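You operate a simulated robot arm through the tools that you are given. There is no shell and no other tool. Be economical: measure what you need, move in short steps, check, and stop when the job is done.

The job below is to be done with a simulated two-armed robot. You get a single attempt, and the scene is never put back.

JOB
Take the blue cloth from the work table and lay it out flat on the front corner of the work table.

Only the result counts: the job must be done as asked and must still hold three seconds after the hand-in. Knocking over, shifting, dropping, spilling or breaking anything else fails it. Flat cloth is picked up by pressing the open fingertips on it (5 to 10 N) and closing them slowly along it; thin cloth reads only 2 to 8 mm in the jaws.

ROBOT AND FRAMES
Two 7-joint arms with two-finger parallel grippers on one trunk, on a base that drives. Base frame: it is fixed to the floor where the robot stands at the start and does not move with it; the origin is under the middle of the robot, x ahead of it, y to its left, z up; the surface under the hand at the start is at about z = 900. Lengths are in mm, angles in degrees, forces in N, time in s.
The left shoulder is at the start at [124, 171, 1162], the right one opposite. With the tool pointing down near the work surface each hand reaches from about 440 to 920 mm from the robot's upright axis, wherever it stands, measured 20 degrees to its own side. Places, roughly: front corner of the work table [2000, 200, 900]. Payload 4.4 kg a hand.
The TCP of each hand is the grasp point between the finger pads, 23 mm short of the fingertips. In the tool frame z runs along the fingers and y along their closing line. Largest opening 94 mm; finger width 38, thickness 10; the body of the gripper, 54 by 96 mm, starts 39 mm behind the TCP.
Orientation is that of the tool frame in the base frame, as [roll, pitch, yaw] about the fixed x, y, z axes, in that order (R = Rz(yaw) Ry(pitch) Rx(roll)). With the fingers straight down and closing along the base's y, the tool's x points along the base's -x, its y along +y and its z along -z.

CONTROLS
- The arms move only by the tool play_rows. It takes "left_rows", "right_rows" or both (then of equal length, played together; a hand with none holds still); each is a list of rows, each a list of 7 numbers: the opening, from 0 (shut) to 1 (fully open), then the shift along the tool's x, y, z in mm, then the turn, a rotation vector about the tool's x, y, z in degrees. In form: [[grip, dx, dy, dz, ax, ay, az], ...]. A call has 1 to 12 rows; each row is the pose to reach, as a shift and turn from the pose commanded when the call began, along the tool's axes at that moment. A row lasts 0.2 s, in which the tool goes at most 50 mm and 8.6 degrees; a call with a longer step from one row to the next is refused whole, and so is a gripper value outside its range. Where a pose cannot be reached the arm comes as near as it can. A force on the tool above 40 N (or 10 N above the force at the start of the call, whichever is more), or a blocked arm, ends the call early, and 0.2 s more pass. Each finger travels about 72 mm/s and halts on what it meets, pressing with about 41 N; the grip force reading is that of the motor and also rises with nothing between the fingers. The clock runs only during rows and for 0.2 s after the last one: add rows that repeat a pose to give the fingers time. The reply holds the time, the measured pose of the TCP, the force on the tool along the base axes, the opening and the grip force, in the units named above and with some noise, with the torque about the TCP (base axes, N m) and any sound that the robot's microphone picked up.
- Cameras (640 x 400 px; columns grow to the right, rows downward): "scene" is now at [249.3, 3.9, 1299.9]; the picture's right is [0.18, -0.98, 0.00], its down [-0.66, -0.12, -0.74] and it looks along [0.73, 0.13, -0.67] (base axes); focal length 262 px, centre (320, 200). "left" rides on the left gripper at [86, -16, -74] in its tool frame; the picture's right is [0.18, 0.98, 0.00], its down [-0.58, 0.11, -0.81] and it looks along [-0.79, 0.15, 0.59] (tool axes); focal length 243 px, centre (320, 200). "right" rides on the right gripper at [86, 16, -75] in its tool frame; the picture's right is [-0.18, 0.98, 0.00], its down [-0.58, -0.11, -0.81] and it looks along [-0.79, -0.15, 0.59] (tool axes); focal length 243 px, centre (320, 200).
- get_image(camera): a new picture of that camera. No time passes.
- raise_lower(by): slides the trunk up (or, below 0, down) by that many mm; the arms and the scene camera ride with it, the base frame stays. It gives what a move gives, with no picture.
- steer(legs): drives the robot by 1 to 6 legs, each [ahead, left, turn to the left] in mm, mm and degrees, along the robot's own axes; the way and the turn of a leg run together, so that a leg with both is an arc; at most 1500 mm and 180 degrees a leg. The arms and the cameras ride along, it lands a little off, and it stops where it bumps. It gives what a move gives.
- pan_tilt(pan, tilt): turns the head with the scene camera to pan (to the left, within 80 degrees either way) and tilt (down, from -29 to 69), counted from straight ahead of the robot. It gives what a move gives.
- probe_pixels(camera, pixels): for up to 12 pixels [column, row] of the newest picture of that camera ("zoom" is the newest enlarged one), the place [x, y, z] in the base frame of the surface seen there, good to about 2 mm, but the place of the scene camera against the robot may be out by one fixed shift of up to 25 mm in any direction. No time passes.
- enlarge(camera, box): a new picture of the part [left, top, right, bottom] of that camera's present view, enlarged. No time passes.
- job_done(): hands the job in; it is judged then, once.

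Keep the steps short. Do not move on a guess: measure, check each grasp and each placing, and mend mistakes. In all there are 80 turns and 58 pictures (those below and enlarged ones count). Leave the grippers open and the arms clear of the work at the hand-in unless told otherwise, and finish with a single line.

The tools are called as a command line: name --argument value ..., lists and objects as JSON in quotes. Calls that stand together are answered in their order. play_rows: Moves the arms, as the interface text tells. Its arguments: {"type":"object","properties":{"left_rows":{"type":"array","items":{"type":"array","items":{"type":"number"}}},"right_rows":{"type":"array","items":{"type":"array","items":{"type":"number"}}}},"required":[]} The other tools are called the same way: raise_lower (by) slides the trunk up or down; steer (legs) drives the base; pan_tilt (pan, tilt) turns the head that bears the scene camera; get_image (camera) takes a picture; probe_pixels (camera, pixels) gives the place of the surface under pixels of a picture; enlarge (camera, box) takes an enlarged picture of a part of a camera's view; job_done () hands the job in.

At the start:

```text
clock: 0.0
left_position: [547.9, 323.4, 1076.6]
left_tool_rot: [-180.0, -0.1, 180.0]
left_wrist_force: [0.3, 0.2, 0.1]
left_moment: [-0.02, 0.01, 0.02]
left_finger_gap: 94.0
left_grasp_force: 0.0
right_position: [629.4, -85.7, 1046.3]
right_tool_rot: [180.0, 0.1, -179.9]
right_wrist_force: [0.1, -0.2, 0.2]
right_moment: [0.02, 0.0, -0.01]
right_finger_gap: 94.0
right_grasp_force: 0.1
trunk travel left (down, up): [-175.0, 213.0]
robot x, y, heading: [-1.4, 1.7, -0.1]
head pan, tilt: [10.4, 42.4]
```

scene: 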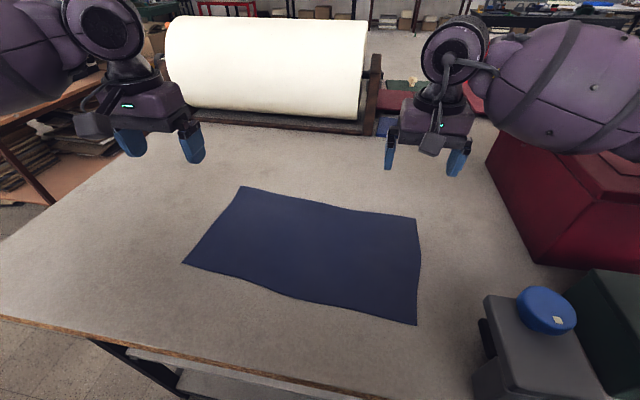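
right: 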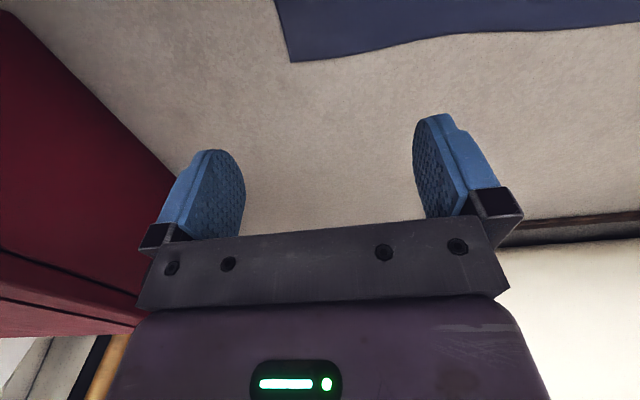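
left: 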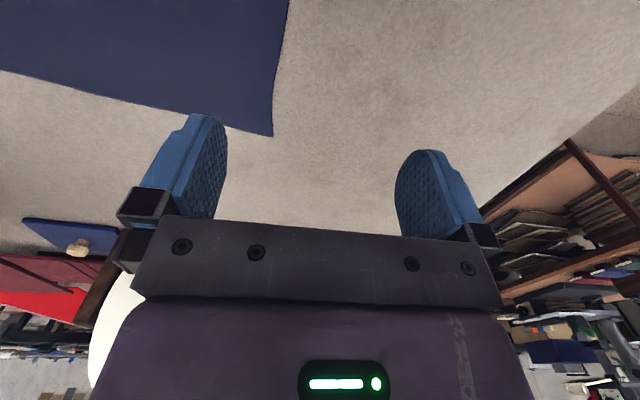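

I see the blue cloth flat on the near table. I'll measure the cloth corners, table edges and surroundings.

probe_pixels --camera "scene" --pixels '[[240, 188], [415, 219], [417, 323], [184, 263], [310, 250], [5, 317], [330, 385], [210, 130], [440, 130], [530, 255], [500, 300], [265, 60]]'

pan_tilt --pan 0 --tilt 15

get_image --camera "scene"

```text
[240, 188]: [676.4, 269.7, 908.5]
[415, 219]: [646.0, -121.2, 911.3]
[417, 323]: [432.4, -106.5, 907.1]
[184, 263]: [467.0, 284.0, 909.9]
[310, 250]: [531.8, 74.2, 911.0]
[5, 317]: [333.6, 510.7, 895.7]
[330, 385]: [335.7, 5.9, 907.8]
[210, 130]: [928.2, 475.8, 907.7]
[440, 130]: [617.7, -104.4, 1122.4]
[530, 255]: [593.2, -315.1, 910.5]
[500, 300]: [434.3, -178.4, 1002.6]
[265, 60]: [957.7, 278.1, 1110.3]
```

```text
clock: 0.9
left_position: [547.8, 323.1, 1075.7]
left_tool_rot: [-180.0, 0.0, -180.0]
left_wrist_force: [-0.4, 0.5, 0.9]
left_moment: [-0.01, 0.05, 0.04]
left_finger_gap: 94.1
left_grasp_force: 0.0
right_position: [629.9, -85.4, 1045.0]
right_tool_rot: [-180.0, -0.1, -179.9]
right_wrist_force: [0.2, 0.1, 0.0]
right_moment: [0.04, 0.03, -0.03]
right_finger_gap: 94.0
right_grasp_force: 0.0
trunk travel left (down, up): [-175.0, 213.0]
robot x, y, heading: [0.7, -0.1, 0.2]
head pan, tilt: [0.0, 15.0]
```

```text
54 pictures are left
```

scene: 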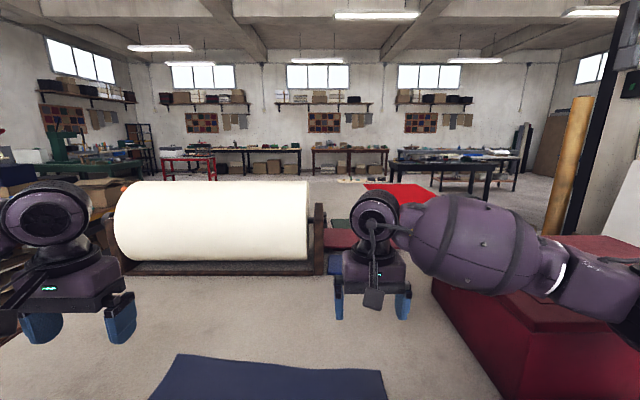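

The table seems long, reaching behind the roll. I'll probe beyond the roll and look around.

probe_pixels --camera "scene" --pixels '[[400, 192], [345, 240], [345, 222], [425, 255], [500, 262], [200, 230], [320, 265], [345, 180], [190, 172], [350, 265], [430, 190], [290, 190]]'

enlarge --camera "scene" --box '[260, 130, 460, 255]'

pan_tilt --pan 60 --tilt 30

get_image --camera "scene"

pan_tilt --pan -60 --tilt 30

get_image --camera "scene"

```text
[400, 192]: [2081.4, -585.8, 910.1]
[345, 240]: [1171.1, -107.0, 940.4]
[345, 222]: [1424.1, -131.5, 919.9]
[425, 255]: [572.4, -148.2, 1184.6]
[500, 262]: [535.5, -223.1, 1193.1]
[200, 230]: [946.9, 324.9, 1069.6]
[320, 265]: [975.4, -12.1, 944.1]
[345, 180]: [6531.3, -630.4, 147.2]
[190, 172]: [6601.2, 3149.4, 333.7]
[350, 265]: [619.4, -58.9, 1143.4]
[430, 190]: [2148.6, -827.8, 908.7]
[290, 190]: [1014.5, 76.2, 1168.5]
```

```text
3.20 times, centred on (360, 192) of scene
```

zoom: 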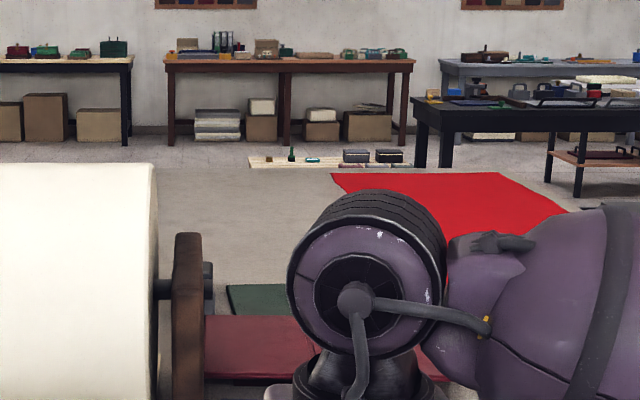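

```text
clock: 2.2
left_position: [547.1, 323.6, 1076.4]
left_tool_rot: [-180.0, 0.0, -180.0]
left_wrist_force: [0.1, -0.6, -0.5]
left_moment: [0.01, -0.01, 0.01]
left_finger_gap: 93.9
left_grasp_force: 0.1
right_position: [629.9, -86.3, 1046.1]
right_tool_rot: [179.9, -0.1, -180.0]
right_wrist_force: [0.2, 0.0, 0.7]
right_moment: [0.02, -0.03, 0.03]
right_finger_gap: 94.0
right_grasp_force: 0.1
trunk travel left (down, up): [-175.0, 213.0]
robot x, y, heading: [-0.3, 0.2, 0.1]
head pan, tilt: [60.0, 30.0]
```

```text
52 pictures are left
```

scene: 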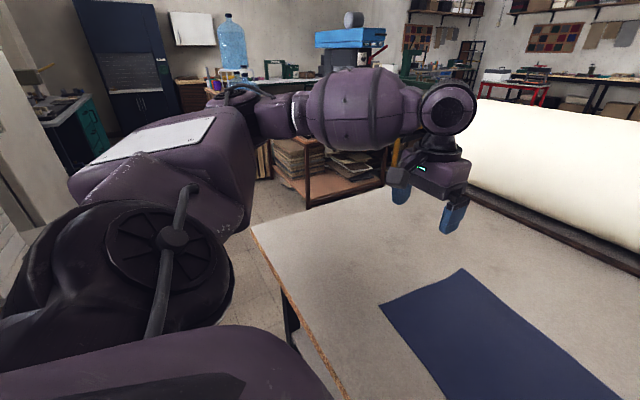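

```text
clock: 4.2
left_position: [547.1, 322.8, 1075.7]
left_tool_rot: [-180.0, 0.1, -179.9]
left_wrist_force: [-0.5, -0.5, 0.3]
left_moment: [0.0, 0.02, 0.0]
left_finger_gap: 93.9
left_grasp_force: 0.0
right_position: [630.0, -84.7, 1046.0]
right_tool_rot: [179.9, 0.0, -179.9]
right_wrist_force: [-0.7, -0.2, 0.8]
right_moment: [0.01, -0.01, 0.01]
right_finger_gap: 94.1
right_grasp_force: 0.0
trunk travel left (down, up): [-175.0, 213.0]
robot x, y, heading: [-3.1, 0.4, -0.1]
head pan, tilt: [-60.0, 30.0]
```

```text
51 pictures are left
```

scene: 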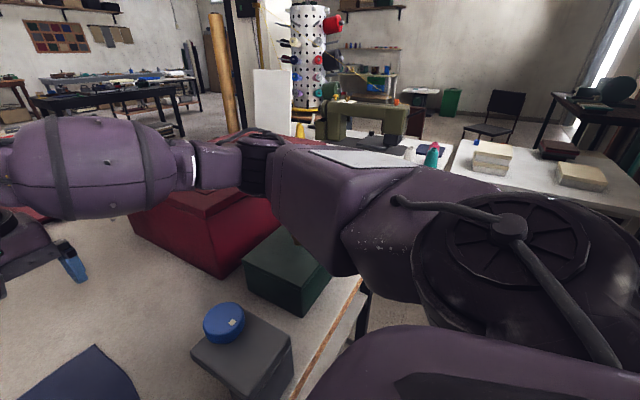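

The target corner is far (x≈2000), behind the roll. I'll raise the trunk and look to see the far table outline and driving routes.

raise_lower --by 200

pan_tilt --pan 0 --tilt 20

get_image --camera "scene"

enlarge --camera "scene" --box '[200, 130, 440, 280]'

probe_pixels --camera "zoom" --pixels '[[50, 140], [50, 200], [200, 140], [300, 140], [300, 200], [200, 200], [400, 140], [400, 160], [100, 110], [250, 110]]'

```text
clock: 6.4
left_position: [546.3, 323.6, 1277.2]
left_tool_rot: [179.9, 0.1, 180.0]
left_wrist_force: [0.1, 0.6, 0.0]
left_moment: [0.02, -0.01, -0.03]
left_finger_gap: 93.9
left_grasp_force: 0.0
right_position: [629.8, -85.5, 1245.2]
right_tool_rot: [180.0, -0.1, -179.9]
right_wrist_force: [-0.4, -0.1, 0.5]
right_moment: [0.04, -0.01, 0.0]
right_finger_gap: 93.8
right_grasp_force: 0.2
trunk travel left (down, up): [-375.0, 13.0]
robot x, y, heading: [-1.7, 0.6, -0.1]
head pan, tilt: [-60.0, 30.0]
```

```text
clock: 7.7
left_position: [547.9, 323.9, 1277.3]
left_tool_rot: [180.0, 0.0, -180.0]
left_wrist_force: [0.0, 0.3, 0.3]
left_moment: [0.02, 0.04, 0.02]
left_finger_gap: 94.0
left_grasp_force: 0.1
right_position: [630.1, -85.9, 1245.5]
right_tool_rot: [180.0, 0.0, -179.9]
right_wrist_force: [-0.5, 0.5, 0.3]
right_moment: [0.0, 0.01, -0.03]
right_finger_gap: 94.0
right_grasp_force: 0.1
trunk travel left (down, up): [-375.0, 13.0]
robot x, y, heading: [1.5, 1.0, 0.2]
head pan, tilt: [0.0, 20.0]
```

```text
50 pictures are left
```

scene: 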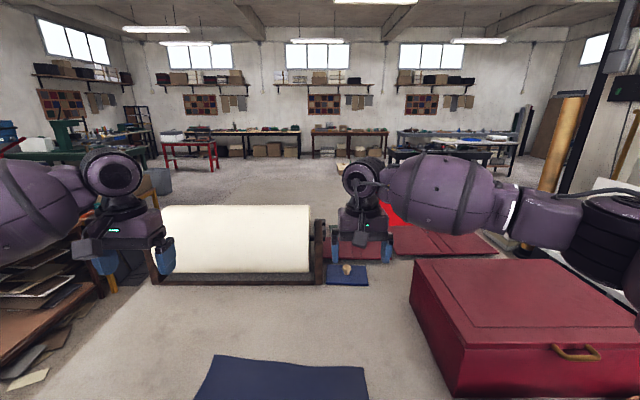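

```text
2.67 times, centred on (320, 205) of scene
```

zoom: 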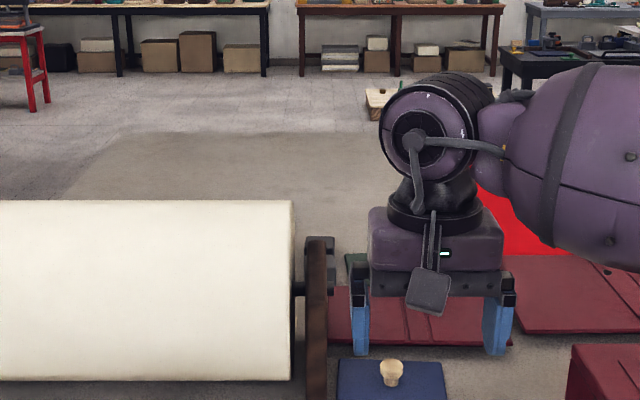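

```text
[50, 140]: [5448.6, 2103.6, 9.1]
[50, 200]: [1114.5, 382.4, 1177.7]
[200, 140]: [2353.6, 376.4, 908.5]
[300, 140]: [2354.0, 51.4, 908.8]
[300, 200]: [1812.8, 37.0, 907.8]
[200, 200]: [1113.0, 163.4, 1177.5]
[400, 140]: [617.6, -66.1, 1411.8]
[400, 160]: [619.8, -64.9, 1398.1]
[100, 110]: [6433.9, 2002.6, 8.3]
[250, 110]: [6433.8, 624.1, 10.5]
```

The table extends to x≈2400. I'll probe its far edge and left edge.

probe_pixels --camera "zoom" --pixels '[[125, 137], [118, 145], [110, 150], [130, 160], [85, 180], [75, 190], [100, 190], [60, 196], [150, 135], [300, 135], [350, 140], [340, 260]]'

pan_tilt --pan 35 --tilt 25

get_image --camera "scene"

pan_tilt --pan 70 --tilt 35

get_image --camera "scene"

```text
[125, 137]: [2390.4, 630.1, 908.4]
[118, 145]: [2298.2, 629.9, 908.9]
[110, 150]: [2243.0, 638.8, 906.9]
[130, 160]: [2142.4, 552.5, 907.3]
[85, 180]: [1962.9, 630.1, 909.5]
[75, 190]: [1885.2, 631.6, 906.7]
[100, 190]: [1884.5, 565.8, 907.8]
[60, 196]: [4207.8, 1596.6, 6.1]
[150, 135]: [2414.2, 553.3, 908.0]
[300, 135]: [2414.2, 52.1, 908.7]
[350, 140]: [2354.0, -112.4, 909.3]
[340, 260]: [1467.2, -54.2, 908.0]
```

```text
clock: 8.7
left_position: [547.0, 323.6, 1276.3]
left_tool_rot: [179.9, 0.0, 180.0]
left_wrist_force: [0.0, -0.4, -0.4]
left_moment: [-0.01, -0.01, 0.01]
left_finger_gap: 94.2
left_grasp_force: 0.0
right_position: [628.5, -85.0, 1246.1]
right_tool_rot: [179.9, 0.0, -179.9]
right_wrist_force: [-0.2, -0.1, 0.1]
right_moment: [-0.01, 0.0, -0.01]
right_finger_gap: 94.0
right_grasp_force: 0.0
trunk travel left (down, up): [-375.0, 13.0]
robot x, y, heading: [2.5, -1.7, -0.2]
head pan, tilt: [35.0, 25.0]
```

```text
48 pictures are left
```

scene: 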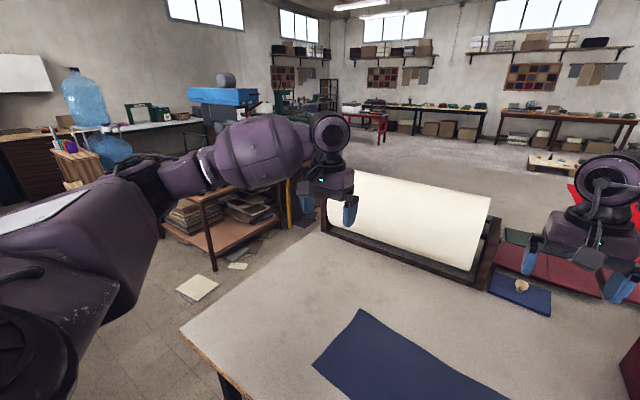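

```text
clock: 9.7
left_position: [548.5, 323.8, 1275.8]
left_tool_rot: [-179.9, 0.1, 180.0]
left_wrist_force: [-0.5, -0.8, -0.5]
left_moment: [0.02, 0.01, -0.02]
left_finger_gap: 94.0
left_grasp_force: 0.0
right_position: [630.3, -85.0, 1246.4]
right_tool_rot: [-180.0, -0.1, 180.0]
right_wrist_force: [-0.3, 0.2, 0.5]
right_moment: [-0.01, -0.01, 0.0]
right_finger_gap: 93.9
right_grasp_force: 0.0
trunk travel left (down, up): [-375.0, 13.0]
robot x, y, heading: [0.3, -1.1, 0.3]
head pan, tilt: [70.0, 35.0]
```

```text
47 pictures are left
```

scene: 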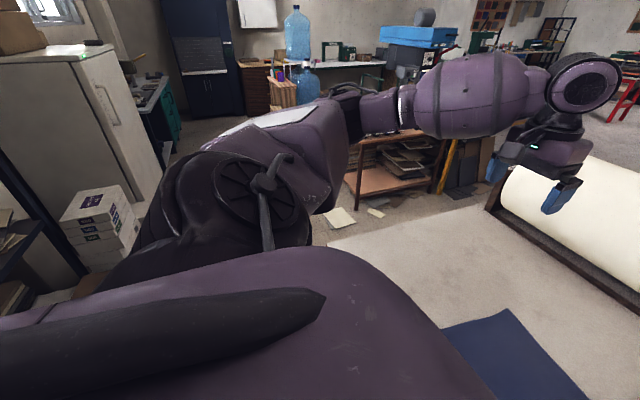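

Table left edge y≈640, far edge x≈2420. I'll measure the rack gap on the left, and look to the right too.

probe_pixels --camera "scene" --pixels '[[358, 207], [385, 192], [436, 190], [446, 185], [475, 185], [338, 217], [376, 212], [400, 208], [330, 240], [270, 210], [95, 255], [480, 195]]'

pan_tilt --pan -50 --tilt 35

get_image --camera "scene"

probe_pixels --camera "scene" --pixels '[[200, 60], [150, 80], [240, 110], [300, 150], [330, 250], [340, 300], [290, 380], [280, 230], [360, 260], [120, 100], [40, 150], [200, 330]]'

```text
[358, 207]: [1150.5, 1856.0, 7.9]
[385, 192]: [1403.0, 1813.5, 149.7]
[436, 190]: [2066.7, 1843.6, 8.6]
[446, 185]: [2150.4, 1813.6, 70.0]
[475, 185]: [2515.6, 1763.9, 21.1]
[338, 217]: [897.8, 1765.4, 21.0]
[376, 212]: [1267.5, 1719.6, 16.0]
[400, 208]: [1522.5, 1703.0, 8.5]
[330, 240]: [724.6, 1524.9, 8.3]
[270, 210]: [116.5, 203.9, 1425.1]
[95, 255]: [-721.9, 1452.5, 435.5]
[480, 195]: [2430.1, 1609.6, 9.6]
```

```text
clock: 11.7
left_position: [547.1, 323.5, 1276.9]
left_tool_rot: [179.9, 0.1, -180.0]
left_wrist_force: [0.2, -0.1, -0.3]
left_moment: [0.03, 0.02, 0.02]
left_finger_gap: 94.0
left_grasp_force: 0.0
right_position: [629.8, -85.0, 1246.7]
right_tool_rot: [-179.9, 0.0, -179.9]
right_wrist_force: [0.4, -0.2, 0.2]
right_moment: [-0.01, -0.01, 0.01]
right_finger_gap: 94.2
right_grasp_force: 0.0
trunk travel left (down, up): [-375.0, 13.0]
robot x, y, heading: [1.7, -2.4, -0.0]
head pan, tilt: [-50.0, 35.0]
```

```text
46 pictures are left
```

scene: 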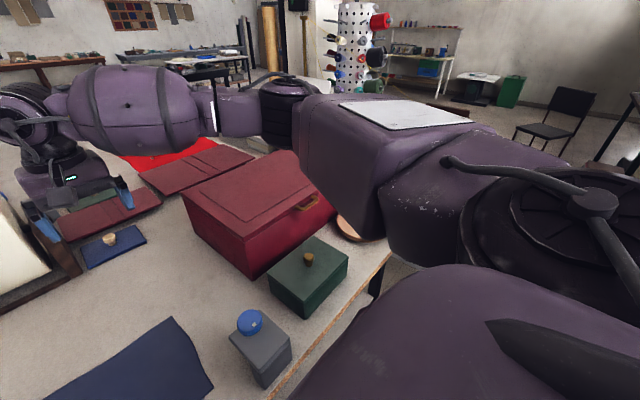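

```text
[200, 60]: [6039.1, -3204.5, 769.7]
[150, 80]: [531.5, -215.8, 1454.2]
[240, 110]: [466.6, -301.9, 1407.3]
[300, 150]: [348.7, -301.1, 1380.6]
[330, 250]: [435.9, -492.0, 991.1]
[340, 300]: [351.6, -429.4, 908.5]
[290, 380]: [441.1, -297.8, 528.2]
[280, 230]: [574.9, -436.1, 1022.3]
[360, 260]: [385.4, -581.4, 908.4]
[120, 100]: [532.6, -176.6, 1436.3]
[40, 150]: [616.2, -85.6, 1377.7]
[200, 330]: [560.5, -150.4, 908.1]
```

The left aisle is clear (table edge y≈640, rack y≈1820). Plan: pinch the two far corners with both hands, lift, drive round the left side to stand by (2000, 1000). First, I lower the trunk back and probe the cloth with the hand cameras.

raise_lower --by -200

get_image --camera "left"

get_image --camera "right"

probe_pixels --camera "left" --pixels '[[271, 134], [268, 125], [150, 100], [285, 20], [350, 120], [20, 74]]'

probe_pixels --camera "right" --pixels '[[292, 61], [296, 55], [280, 12], [420, 38], [560, 26], [340, 90]]'

```text
clock: 13.9
left_position: [546.4, 323.3, 1078.5]
left_tool_rot: [-180.0, 0.2, -180.0]
left_wrist_force: [0.3, 0.1, 0.4]
left_moment: [0.01, -0.02, 0.0]
left_finger_gap: 94.0
left_grasp_force: 0.1
right_position: [628.2, -84.3, 1047.7]
right_tool_rot: [179.9, 0.1, -180.0]
right_wrist_force: [-0.9, 0.0, 1.3]
right_moment: [-0.01, -0.01, -0.03]
right_finger_gap: 93.8
right_grasp_force: 0.2
trunk travel left (down, up): [-175.0, 213.0]
robot x, y, heading: [-0.5, 1.8, -0.4]
head pan, tilt: [-50.0, 35.0]
```

```text
45 pictures are left
```

left: 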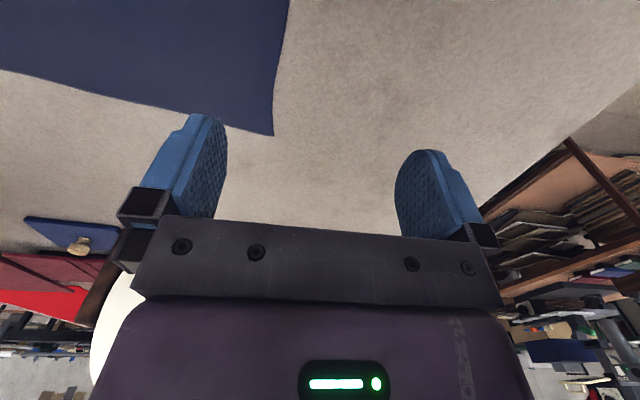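

```text
44 pictures are left
```

right: 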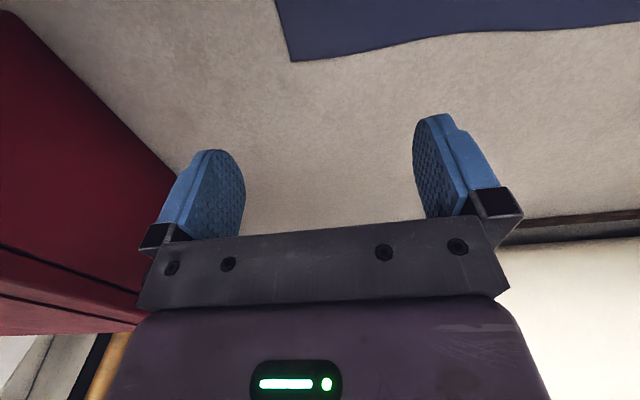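

```text
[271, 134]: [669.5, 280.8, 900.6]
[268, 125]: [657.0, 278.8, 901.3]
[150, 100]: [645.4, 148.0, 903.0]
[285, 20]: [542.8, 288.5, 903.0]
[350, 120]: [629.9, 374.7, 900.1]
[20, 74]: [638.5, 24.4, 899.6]
```

```text
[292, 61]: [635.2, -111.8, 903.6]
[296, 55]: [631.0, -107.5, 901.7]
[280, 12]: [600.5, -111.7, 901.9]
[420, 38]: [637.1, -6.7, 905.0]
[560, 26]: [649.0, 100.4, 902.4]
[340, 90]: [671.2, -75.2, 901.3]
```

Hand cameras give the table at z≈900 and the far corners at (670, 281) and (635, −112); the scene camera is off by about (+8, −10, +9). I now turn both hands about 90° so they close across the far edge, half-shut the fingers and hover 60 mm above the grip points: left (640, 252), right (610, −85).

play_rows --left_rows '[[0.35, -8, -6, 10, 0, 0, 8], [0.35, -16, -12, 20, 0, 0, 16], [0.35, -24, -18, 30, 0, 0, 24], [0.35, -32, -24, 40, 0, 0, 32], [0.35, -40, -30, 50, 0, 0, 40], [0.35, -48, -36, 60, 0, 0, 48], [0.35, -56, -42, 70, 0, 0, 56], [0.35, -64, -48, 80, 0, 0, 64], [0.35, -72, -54, 90, 0, 0, 72], [0.35, -80, -60, 100, 0, 0, 80], [0.35, -87, -66, 109, 0, 0, 87.5], [0.35, -93, -71, 118, 0, 0, 95]]' --right_rows '[[0.35, 2, 0, 7, 0, 0, -7], [0.35, 3, 0, 14, 0, 0, -14], [0.35, 5, 0, 22, 0, 0, -21], [0.35, 6, 0, 29, 0, 0, -28], [0.35, 8, 0, 36, 0, 0, -35], [0.35, 9, 0, 43, 0, 0, -42], [0.35, 11, 0, 50, 0, 0, -49], [0.35, 12, 0, 58, 0, 0, -56], [0.35, 14, 0, 65, 0, 0, -63], [0.35, 15, 0, 72, 0, 0, -70], [0.35, 17, 0, 80, 0, 0, -77], [0.35, 18.5, 0, 87, 0, 0, -85]]'

pan_tilt --pan 8 --tilt 45

get_image --camera "scene"

get_image --camera "left"

get_image --camera "right"

```text
clock: 16.5
left_position: [639.9, 257.0, 960.7]
left_tool_rot: [179.8, 0.1, 85.0]
left_wrist_force: [0.2, 1.6, 1.1]
left_moment: [-0.08, -0.02, -0.01]
left_finger_gap: 32.8
left_grasp_force: 0.1
right_position: [535.6, -112.9, 969.4]
right_tool_rot: [-173.1, -2.8, -100.6]
right_wrist_force: [-0.9, -2.4, -7.7]
right_moment: [0.11, -0.16, 0.0]
right_finger_gap: 33.0
right_grasp_force: 0.0
right hand out of reach, approached as far as the arm can: row 10, 11, 12
trunk travel left (down, up): [-175.0, 213.0]
robot x, y, heading: [2.4, -1.9, 0.2]
head pan, tilt: [-50.0, 35.0]
```

```text
clock: 17.8
left_position: [639.7, 252.2, 959.7]
left_tool_rot: [-180.0, 0.0, 85.1]
left_wrist_force: [0.6, 0.6, -0.8]
left_moment: [-0.02, -0.01, -0.01]
left_finger_gap: 32.9
left_grasp_force: 0.1
right_position: [537.6, -114.4, 969.9]
right_tool_rot: [-173.3, -2.0, -100.9]
right_wrist_force: [0.3, -0.8, -0.3]
right_moment: [0.04, 0.03, -0.01]
right_finger_gap: 32.8
right_grasp_force: 0.0
trunk travel left (down, up): [-175.0, 213.0]
robot x, y, heading: [0.3, -0.2, -0.1]
head pan, tilt: [8.0, 45.0]
```

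```text
43 pictures are left
```

scene: 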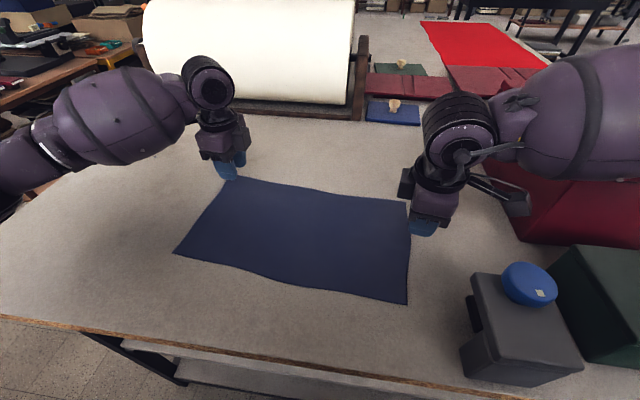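

```text
42 pictures are left
```

left: 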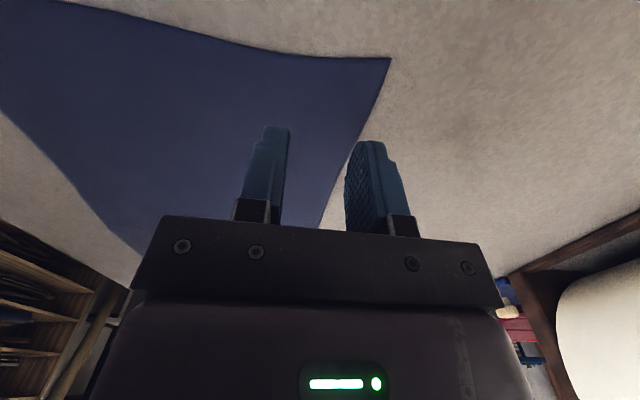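

```text
41 pictures are left
```

right: 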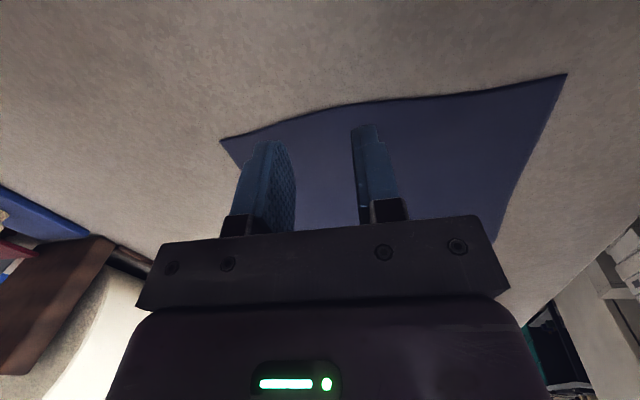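

The left hand is placed at (640, 252). The right wrist ran out of range turning outward, so I'll lift it a little and turn it the other way.

play_rows --right_rows '[[0.35, 0, 0, -10, 0, 0, 8], [0.35, 0, 0, -20, 0, 0, 16], [0.35, 0, 0, -30, 0, 0, 24], [0.35, 0, 0, -40, 0, 0, 32], [0.35, 0, 0, -50, 0, 0, 40], [0.35, 0, 0, -60, 0, 0, 48], [0.35, 0, 0, -60, 0, 0, 56], [0.35, 0, 0, -60, 0, 0, 64], [0.35, 0, 0, -60, 0, 0, 72], [0.35, 0, 0, -60, 0, 0, 80], [0.35, 0, 0, -60, 0, 0, 88], [0.35, 0, 0, -60, 0, 0, 96]]'

probe_pixels --camera "left" --pixels '[[388, 58], [360, 118], [330, 190], [322, 222]]'

probe_pixels --camera "right" --pixels '[[222, 140], [564, 75], [232, 158], [400, 100]]'

```text
clock: 20.4
left_position: [639.7, 252.1, 958.7]
left_tool_rot: [180.0, 0.0, 85.0]
left_wrist_force: [0.0, 0.3, 0.8]
left_moment: [0.03, -0.01, -0.02]
left_finger_gap: 33.0
left_grasp_force: 0.0
right_position: [532.6, -118.1, 1021.0]
right_tool_rot: [-177.3, 6.6, 163.4]
right_wrist_force: [0.4, 0.2, -0.7]
right_moment: [0.03, 0.02, -0.01]
right_finger_gap: 32.8
right_grasp_force: 0.1
trunk travel left (down, up): [-175.0, 213.0]
robot x, y, heading: [0.0, 0.7, 0.2]
head pan, tilt: [8.0, 45.0]
```

```text
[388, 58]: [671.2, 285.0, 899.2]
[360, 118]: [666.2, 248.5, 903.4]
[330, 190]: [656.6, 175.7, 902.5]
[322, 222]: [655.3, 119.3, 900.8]
```

```text
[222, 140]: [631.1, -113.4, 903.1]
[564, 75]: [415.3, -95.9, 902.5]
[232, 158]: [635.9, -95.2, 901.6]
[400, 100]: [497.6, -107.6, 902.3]
```

The right hand is at (533, −118, 1021), tilted a bit. I straighten it and bring it over (610, −85, 1001).

play_rows --right_rows '[[0.35, -15, 14, 0, -0.7, 1.6, 0], [0.35, -31, 27, 2, -1.4, 3.3, 0], [0.35, -46, 41, 3, -2, 5, 0], [0.35, -62, 55, 5, -2.7, 6.6, 0], [0.35, -62, 55, 5, -2.7, 6.6, 0]]'

```text
clock: 21.6
left_position: [639.1, 250.5, 958.8]
left_tool_rot: [180.0, 0.0, 85.0]
left_wrist_force: [-0.8, 1.7, -0.7]
left_moment: [-0.02, -0.01, 0.0]
left_finger_gap: 32.9
left_grasp_force: 0.1
right_position: [608.4, -82.6, 1018.9]
right_tool_rot: [-179.9, 0.0, 163.4]
right_wrist_force: [0.1, 0.5, 0.0]
right_moment: [-0.03, 0.01, 0.01]
right_finger_gap: 32.8
right_grasp_force: 0.1
trunk travel left (down, up): [-175.0, 213.0]
robot x, y, heading: [0.1, -0.4, 0.2]
head pan, tilt: [8.0, 45.0]
```

The right hand is straight at yaw 163. I turn it to yaw 85 and descend to z≈960.

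play_rows --right_rows '[[0.35, 0, 0, 5, 0, 0, 8], [0.35, 0, 0, 10, 0, 0, 16], [0.35, 0, 0, 15, 0, 0, 24], [0.35, 0, 0, 20, 0, 0, 32], [0.35, 0, 0, 25, 0, 0, 40], [0.35, 0, 0, 30, 0, 0, 48], [0.35, 0, 0, 35, 0, 0, 56], [0.35, 0, 0, 40, 0, 0, 64], [0.35, 0, 0, 50, 0, 0, 72], [0.35, 0, 0, 58, 0, 0, 78.4], [0.35, 0, 0, 58, 0, 0, 78.4]]'

get_image --camera "right"

```text
clock: 23.9
left_position: [638.0, 252.8, 961.1]
left_tool_rot: [179.8, 0.0, 85.0]
left_wrist_force: [-0.6, 1.0, 0.0]
left_moment: [0.01, -0.01, -0.02]
left_finger_gap: 32.9
left_grasp_force: 0.0
right_position: [606.4, -82.8, 965.9]
right_tool_rot: [179.7, 0.1, 84.8]
right_wrist_force: [0.2, 0.2, -1.2]
right_moment: [-0.01, -0.02, 0.01]
right_finger_gap: 32.9
right_grasp_force: 0.0
trunk travel left (down, up): [-175.0, 213.0]
robot x, y, heading: [-1.5, -3.2, 0.2]
head pan, tilt: [8.0, 45.0]
```

```text
40 pictures are left
```

right: 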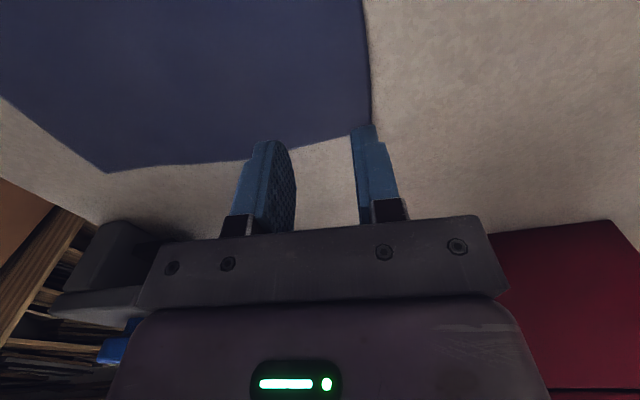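

Both hands hover with closing lines across the edge. Lower both to just above contact (tips ~3 mm above).

play_rows --left_rows '[[0.35, 0, 0, 15, 0, 0, 0], [0.35, 0, 0, 28, 0, 0, 0], [0.35, 0, 0, 32, 0, 0, 0]]' --right_rows '[[0.35, 0, 0, 15, 0, 0, 0], [0.35, 0, 0, 28, 0, 0, 0], [0.35, 0, 0, 33, 0, 0, 0]]'

```text
clock: 24.8
left_position: [632.1, 254.2, 935.7]
left_tool_rot: [179.1, 0.2, 84.9]
left_wrist_force: [0.4, -0.3, 0.2]
left_moment: [0.02, 0.02, 0.02]
left_finger_gap: 32.9
left_grasp_force: 0.0
right_position: [601.1, -79.7, 944.7]
right_tool_rot: [178.6, 0.1, 85.0]
right_wrist_force: [-0.3, -0.5, 0.1]
right_moment: [-0.02, -0.02, -0.01]
right_finger_gap: 32.7
right_grasp_force: 0.0
trunk travel left (down, up): [-175.0, 213.0]
robot x, y, heading: [-1.5, -1.1, 0.1]
head pan, tilt: [8.0, 45.0]
```

play_rows --left_rows '[[0.35, 0, 0, 0, 0, 0, 0], [0.35, 0, 0, 0, 0, 0, 0]]' --right_rows '[[0.35, 0, 0, 0, 0, 0, 0], [0.35, 0, 0, 0, 0, 0, 0]]'

```text
clock: 25.4
left_position: [631.6, 254.2, 933.6]
left_tool_rot: [179.2, 0.1, 84.9]
left_wrist_force: [-0.9, -1.0, -0.5]
left_moment: [-0.01, 0.0, -0.03]
left_finger_gap: 32.9
left_grasp_force: 0.1
right_position: [600.3, -80.8, 944.6]
right_tool_rot: [178.5, 0.0, 85.0]
right_wrist_force: [0.1, 0.1, -0.1]
right_moment: [-0.01, 0.02, -0.04]
right_finger_gap: 32.8
right_grasp_force: 0.1
trunk travel left (down, up): [-175.0, 213.0]
robot x, y, heading: [-1.7, 0.6, 0.0]
head pan, tilt: [8.0, 45.0]
```

The arms are near a joint limit this low. I'll lift the hands 100 mm and lower the trunk 100 mm to give them room.

play_rows --left_rows '[[0.35, 0, 0, -35, 0, 0, 0], [0.35, 0, 0, -70, 0, 0, 0], [0.35, 0, 0, -105, 0, 0, 0], [0.35, 0, 0, -105, 0, 0, 0]]' --right_rows '[[0.35, 0, 0, -35, 0, 0, 0], [0.35, 0, 0, -70, 0, 0, 0], [0.35, 0, 0, -105, 0, 0, 0], [0.35, 0, 0, -105, 0, 0, 0]]'

raise_lower --by -90

```text
clock: 26.4
left_position: [639.9, 251.9, 1031.6]
left_tool_rot: [-179.9, -0.1, 85.0]
left_wrist_force: [-0.1, 0.0, -0.3]
left_moment: [0.01, 0.01, 0.0]
left_finger_gap: 32.7
left_grasp_force: 0.1
right_position: [607.7, -81.1, 1032.3]
right_tool_rot: [-179.8, 0.2, 84.8]
right_wrist_force: [-0.1, -0.9, 0.4]
right_moment: [0.04, -0.02, 0.02]
right_finger_gap: 33.0
right_grasp_force: 0.1
trunk travel left (down, up): [-175.0, 213.0]
robot x, y, heading: [-0.4, 0.2, -0.2]
head pan, tilt: [8.0, 45.0]
```

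```text
clock: 27.6
left_position: [619.0, 256.2, 975.7]
left_tool_rot: [176.9, 0.0, 84.9]
left_wrist_force: [0.1, -1.8, 2.3]
left_moment: [0.08, -0.03, 0.01]
left_finger_gap: 33.0
left_grasp_force: 0.1
right_position: [587.8, -83.3, 975.6]
right_tool_rot: [177.2, 1.3, 84.3]
right_wrist_force: [0.0, 0.7, -13.6]
right_moment: [-0.11, 0.03, 0.0]
right_finger_gap: 32.9
right_grasp_force: 0.0
trunk travel left (down, up): [-85.0, 303.0]
robot x, y, heading: [1.5, -4.9, -0.1]
head pan, tilt: [8.0, 45.0]
```

Unexpected: hands only dropped 56 mm and tilted. I check with a picture whether something is touched.

get_image --camera "scene"

play_rows --left_rows '[[0.35, 0, 0, 0, 0, 0, 0]]' --right_rows '[[0.35, 0, 0, 0, 0, 0, 0]]'

```text
39 pictures are left
```

scene: 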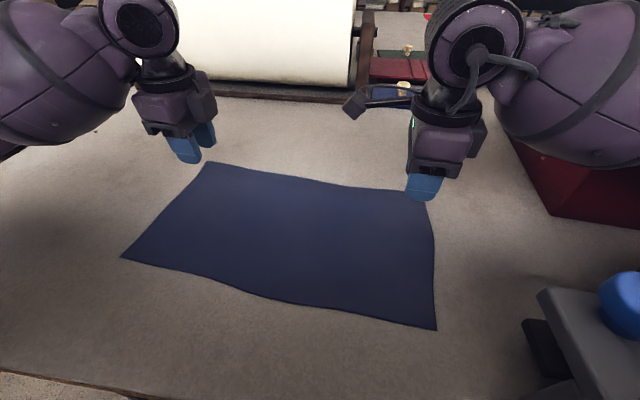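

```text
clock: 28.2
left_position: [629.1, 262.7, 956.2]
left_tool_rot: [178.4, 0.6, 85.1]
left_wrist_force: [0.3, -0.6, -0.7]
left_moment: [0.01, -0.02, -0.01]
left_finger_gap: 32.9
left_grasp_force: 0.2
right_position: [600.7, -79.8, 968.4]
right_tool_rot: [177.1, 1.6, 84.1]
right_wrist_force: [0.0, -0.1, 0.7]
right_moment: [0.04, -0.03, -0.03]
right_finger_gap: 32.6
right_grasp_force: 0.1
trunk travel left (down, up): [-85.0, 303.0]
robot x, y, heading: [0.1, -0.1, 0.2]
head pan, tilt: [8.0, 45.0]
stopped in row 1 (left hand): the arm was blocked; the commanded pose is now the measured one
```

The left arm was blocked; a wrist bend limit from a low shoulder looks likely. I'll raise the trunk instead (to about 90 above the starting height).

raise_lower --by 180

play_rows --left_rows '[[0.35, 0, 0, 0, 0, 0, 0]]' --right_rows '[[0.35, 0, 0, 0, 0, 0, 0]]'

get_image --camera "scene"

```text
clock: 30.2
left_position: [641.9, 253.3, 1120.4]
left_tool_rot: [-179.8, 0.0, 85.1]
left_wrist_force: [-0.3, -0.1, -0.1]
left_moment: [0.02, 0.03, -0.03]
left_finger_gap: 33.2
left_grasp_force: 0.1
right_position: [611.3, -87.7, 1125.1]
right_tool_rot: [179.5, 0.7, 84.5]
right_wrist_force: [-0.9, 0.4, 0.7]
right_moment: [0.0, 0.03, -0.04]
right_finger_gap: 32.8
right_grasp_force: 0.1
trunk travel left (down, up): [-265.0, 123.0]
robot x, y, heading: [-0.7, -0.2, 0.1]
head pan, tilt: [8.0, 45.0]
```

```text
clock: 30.6
left_position: [641.5, 254.1, 1120.6]
left_tool_rot: [-179.9, -0.1, 85.1]
left_wrist_force: [-0.3, 0.6, 0.4]
left_moment: [0.02, 0.05, -0.03]
left_finger_gap: 32.7
left_grasp_force: 0.0
right_position: [611.8, -85.8, 1126.2]
right_tool_rot: [179.4, 0.7, 84.3]
right_wrist_force: [-0.5, 0.2, -0.3]
right_moment: [0.01, 0.02, 0.02]
right_finger_gap: 32.9
right_grasp_force: 0.2
trunk travel left (down, up): [-265.0, 123.0]
robot x, y, heading: [-0.1, 3.0, -0.1]
head pan, tilt: [8.0, 45.0]
```

```text
38 pictures are left
```

scene: 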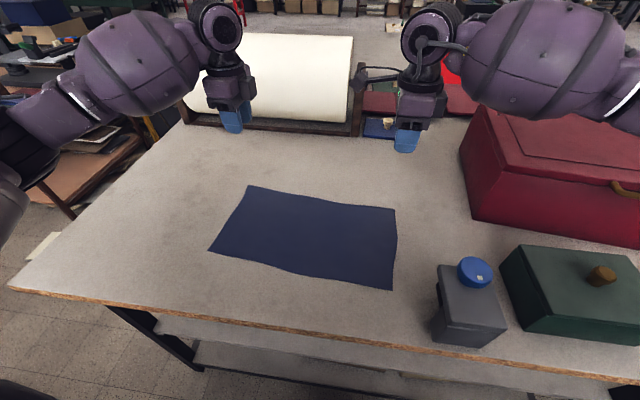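

Nothing disturbed, hands straight again at (642, 254, 1120) and (612, −86, 1126). Descend by arm to z≈950.

play_rows --left_rows '[[0.35, 0, 0, 35, 0, 0, 0], [0.35, 0, 0, 70, 0, 0, 0], [0.35, 0, 0, 105, 0, 0, 0], [0.35, 0, 0, 140, 0, 0, 0], [0.35, 0, 0, 170, 0, 0, 0], [0.35, 0, 0, 170, 0, 0, 0]]' --right_rows '[[0.35, 0, 0, 35, 0, 0, 0], [0.35, 0, 0, 70, 0, 0, 0], [0.35, 0, 0, 105, 0, 0, 0], [0.35, 0, 0, 140, 0, 0, 0], [0.35, 0, 0, 175, 0, 0, 0], [0.35, 0, 0, 175, 0, 0, 0]]'

```text
clock: 32.0
left_position: [642.2, 253.2, 951.4]
left_tool_rot: [179.9, 0.1, 85.2]
left_wrist_force: [0.4, -0.1, 0.2]
left_moment: [0.0, -0.04, 0.03]
left_finger_gap: 33.3
left_grasp_force: 0.1
right_position: [610.2, -87.9, 951.9]
right_tool_rot: [179.4, 0.6, 84.4]
right_wrist_force: [-0.5, 0.9, 0.4]
right_moment: [0.01, -0.02, 0.01]
right_finger_gap: 33.2
right_grasp_force: 0.1
trunk travel left (down, up): [-265.0, 123.0]
robot x, y, heading: [1.7, -0.7, 0.2]
head pan, tilt: [8.0, 45.0]
```

Raised trunk works: no limit now. Lower to just above the cloth.

play_rows --left_rows '[[0.35, 0, 0, 12, 0, 0, 0], [0.35, 0, 0, 22, 0, 0, 0], [0.35, 0, 0, 25, 0, 0, 0], [0.35, 0, 0, 25, 0, 0, 0]]' --right_rows '[[0.35, 0, 0, 12, 0, 0, 0], [0.35, 0, 0, 22, 0, 0, 0], [0.35, 0, 0, 25, 0, 0, 0], [0.35, 0, 0, 25, 0, 0, 0]]'

```text
clock: 33.0
left_position: [639.5, 252.4, 926.5]
left_tool_rot: [180.0, 0.0, 85.1]
left_wrist_force: [0.4, 0.1, 0.1]
left_moment: [0.02, -0.02, -0.01]
left_finger_gap: 32.8
left_grasp_force: 0.1
right_position: [612.5, -90.5, 926.1]
right_tool_rot: [179.3, 0.7, 84.4]
right_wrist_force: [-1.0, 0.5, -1.0]
right_moment: [0.02, 0.05, 0.0]
right_finger_gap: 32.9
right_grasp_force: 0.0
trunk travel left (down, up): [-265.0, 123.0]
robot x, y, heading: [1.2, -1.7, 0.3]
head pan, tilt: [8.0, 45.0]
```

No contact yet. Press 3 mm more.

play_rows --left_rows '[[0.35, 0, 0, 2, 0, 0, 0], [0.35, 0, 0, 3.5, 0, 0, 0], [0.35, 0, 0, 3.5, 0, 0, 0]]' --right_rows '[[0.35, 0, 0, 2, 0, 0, 0], [0.35, 0, 0, 3.5, 0, 0, 0], [0.35, 0, 0, 3.5, 0, 0, 0]]'

```text
clock: 33.8
left_position: [638.8, 252.5, 924.0]
left_tool_rot: [179.8, 0.0, 85.0]
left_wrist_force: [1.1, -1.1, 5.4]
left_moment: [0.05, -0.03, 0.0]
left_finger_gap: 32.8
left_grasp_force: 0.1
right_position: [612.0, -89.2, 924.4]
right_tool_rot: [179.2, 0.5, 84.5]
right_wrist_force: [-0.1, -0.2, 13.6]
right_moment: [0.09, 0.3, 0.01]
right_finger_gap: 32.8
right_grasp_force: 0.0
trunk travel left (down, up): [-265.0, 123.0]
robot x, y, heading: [2.8, -1.5, -0.1]
head pan, tilt: [8.0, 45.0]
```

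Left presses 5.4 N, right 13.6 N. I trim (left +0.5, right −0.8 mm) and close slowly.

play_rows --left_rows '[[0.35, 0, 0, 0.5, 0, 0, 0], [0.31, 0, 0, 0.5, 0, 0, 0], [0.27, 0, 0, 0.5, 0, 0, 0], [0.23, 0, 0, 0.5, 0, 0, 0], [0.19, 0, 0, 0.5, 0, 0, 0], [0.15, 0, 0, 0.5, 0, 0, 0], [0.11, 0, 0, 0.5, 0, 0, 0], [0.07, 0, 0, 0.5, 0, 0, 0], [0.03, 0, 0, 0.5, 0, 0, 0], [0, 0, 0, 0.5, 0, 0, 0], [0, 0, 0, 0.5, 0, 0, 0], [0, 0, 0, 0.5, 0, 0, 0]]' --right_rows '[[0.35, 0, 0, -0.8, 0, 0, 0], [0.31, 0, 0, -0.8, 0, 0, 0], [0.27, 0, 0, -0.8, 0, 0, 0], [0.23, 0, 0, -0.8, 0, 0, 0], [0.19, 0, 0, -0.8, 0, 0, 0], [0.15, 0, 0, -0.8, 0, 0, 0], [0.11, 0, 0, -0.8, 0, 0, 0], [0.07, 0, 0, -0.8, 0, 0, 0], [0.03, 0, 0, -0.8, 0, 0, 0], [0, 0, 0, -0.8, 0, 0, 0], [0, 0, 0, -0.8, 0, 0, 0], [0, 0, 0, -0.8, 0, 0, 0]]'

get_image --camera "left"

get_image --camera "right"

```text
clock: 36.4
left_position: [640.3, 253.0, 923.5]
left_tool_rot: [179.8, 0.0, 85.2]
left_wrist_force: [2.6, -1.4, 21.7]
left_moment: [0.06, -0.05, -0.02]
left_finger_gap: 2.4
left_grasp_force: 41.2
right_position: [611.5, -90.3, 924.4]
right_tool_rot: [179.3, 0.6, 84.4]
right_wrist_force: [-0.8, 1.1, 5.6]
right_moment: [0.09, 0.03, -0.06]
right_finger_gap: 1.5
right_grasp_force: 41.0
trunk travel left (down, up): [-265.0, 123.0]
robot x, y, heading: [1.9, -1.0, 0.1]
head pan, tilt: [8.0, 45.0]
```

```text
37 pictures are left
```

left: 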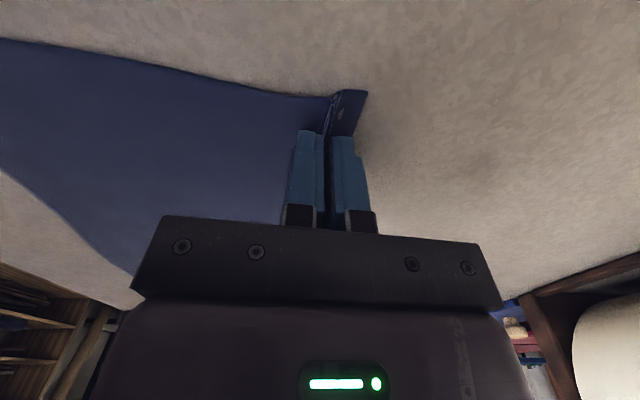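

```text
36 pictures are left
```

right: 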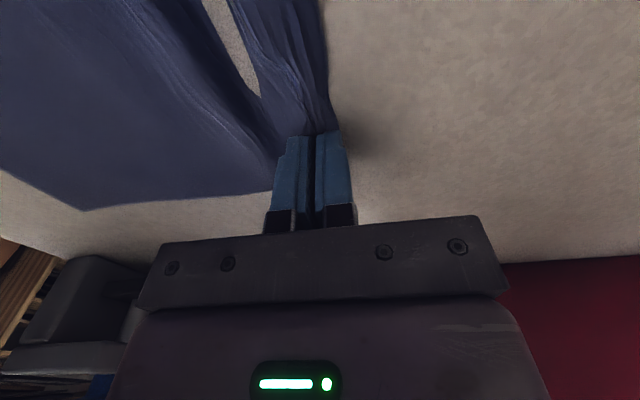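

Left holds a clean fold (2.4 mm); right reads 1.5 mm, doubtful. Lift both 40 mm and look.

play_rows --left_rows '[[0, 0, 0, -10, 0, 0, 0], [0, 0, 0, -20, 0, 0, 0], [0, 0, 0, -30, 0, 0, 0], [0, 0, 0, -40, 0, 0, 0], [0, 0, 0, -40, 0, 0, 0]]' --right_rows '[[0, 0, 0, -10, 0, 0, 0], [0, 0, 0, -20, 0, 0, 0], [0, 0, 0, -30, 0, 0, 0], [0, 0, 0, -40, 0, 0, 0], [0, 0, 0, -40, 0, 0, 0]]'

get_image --camera "right"

get_image --camera "scene"

```text
clock: 37.6
left_position: [640.6, 253.7, 962.8]
left_tool_rot: [-180.0, -0.1, 85.1]
left_wrist_force: [0.2, -1.2, 0.1]
left_moment: [-0.03, 0.03, 0.02]
left_finger_gap: 2.6
left_grasp_force: 40.8
right_position: [611.8, -89.7, 964.6]
right_tool_rot: [179.4, 0.7, 84.4]
right_wrist_force: [0.3, 0.8, -0.4]
right_moment: [0.03, 0.01, -0.01]
right_finger_gap: 1.7
right_grasp_force: 41.2
trunk travel left (down, up): [-265.0, 123.0]
robot x, y, heading: [1.0, -0.4, -0.2]
head pan, tilt: [8.0, 45.0]
```

```text
35 pictures are left
```

right: 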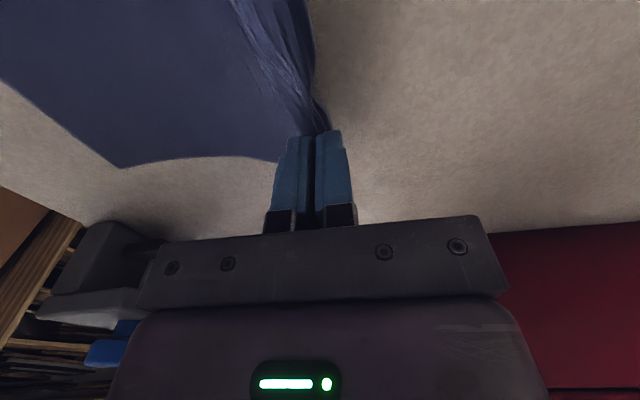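

```text
34 pictures are left
```

scene: 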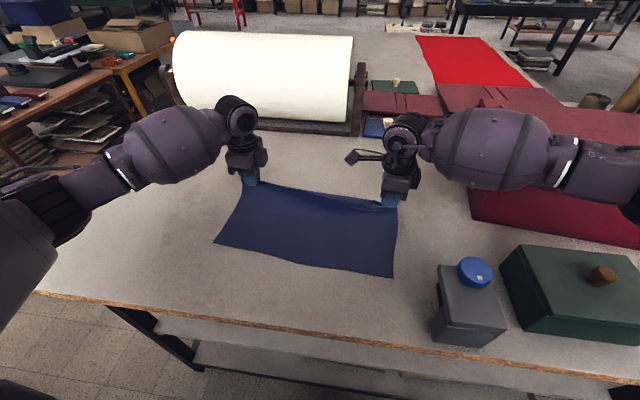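

Both corners lift with the hands. Continue lifting to z≈1200 so the cloth hangs free.

play_rows --left_rows '[[0, 0, 0, -20, 0, 0, 0], [0, 0, 0, -40, 0, 0, 0], [0, 0, 0, -60, 0, 0, 0], [0, 0, 0, -80, 0, 0, 0], [0, 0, 0, -100, 0, 0, 0], [0, 0, 0, -120, 0, 0, 0], [0, 0, 0, -140, 0, 0, 0], [0, 0, 0, -160, 0, 0, 0], [0, 0, 0, -180, 0, 0, 0], [0, 0, 0, -200, 0, 0, 0], [0, 0, 0, -220, 0, 0, 0], [0, 0, 0, -240, 0, 0, 0]]' --right_rows '[[0, 0, 0, -20, 0, 0, 0], [0, 0, 0, -40, 0, 0, 0], [0, 0, 0, -60, 0, 0, 0], [0, 0, 0, -80, 0, 0, 0], [0, 0, 0, -100, 0, 0, 0], [0, 0, 0, -120, 0, 0, 0], [0, 0, 0, -140, 0, 0, 0], [0, 0, 0, -160, 0, 0, 0], [0, 0, 0, -180, 0, 0, 0], [0, 0, 0, -200, 0, 0, 0], [0, 0, 0, -220, 0, 0, 0], [0, 0, 0, -240, 0, 0, 0]]'

raise_lower --by 90

get_image --camera "scene"

get_image --camera "right"

```text
clock: 40.2
left_position: [640.8, 252.4, 1203.9]
left_tool_rot: [-180.0, -0.1, 85.1]
left_wrist_force: [-0.2, 0.4, 0.8]
left_moment: [0.0, 0.01, 0.01]
left_finger_gap: 2.5
left_grasp_force: 41.1
right_position: [609.4, -86.0, 1203.9]
right_tool_rot: [179.3, 0.6, 84.4]
right_wrist_force: [-0.1, 0.1, -0.2]
right_moment: [-0.02, -0.06, -0.02]
right_finger_gap: 1.9
right_grasp_force: 41.2
trunk travel left (down, up): [-265.0, 123.0]
robot x, y, heading: [-1.8, -0.1, 0.0]
head pan, tilt: [8.0, 45.0]
```

```text
clock: 41.5
left_position: [641.4, 253.6, 1291.6]
left_tool_rot: [180.0, 0.0, 85.1]
left_wrist_force: [-0.4, -0.2, 0.1]
left_moment: [0.0, 0.02, 0.01]
left_finger_gap: 2.6
left_grasp_force: 41.1
right_position: [610.8, -86.0, 1294.0]
right_tool_rot: [179.5, 0.7, 84.4]
right_wrist_force: [-0.1, 0.4, 0.2]
right_moment: [-0.04, 0.0, 0.01]
right_finger_gap: 1.8
right_grasp_force: 41.1
trunk travel left (down, up): [-355.0, 33.0]
robot x, y, heading: [1.0, -0.0, 0.2]
head pan, tilt: [8.0, 45.0]
```

```text
33 pictures are left
```

scene: 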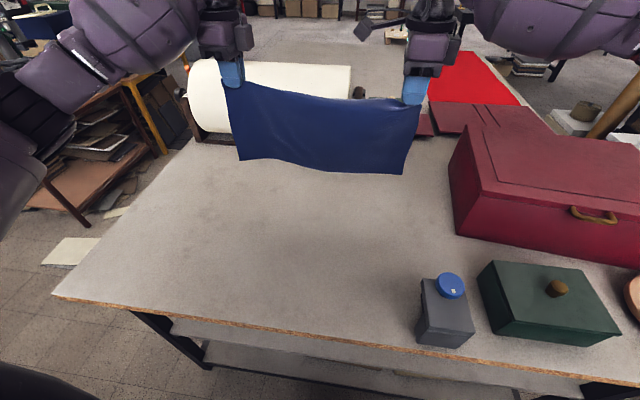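

```text
32 pictures are left
```

right: 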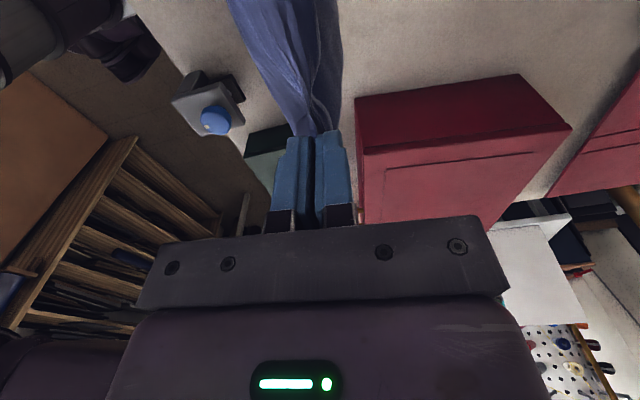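

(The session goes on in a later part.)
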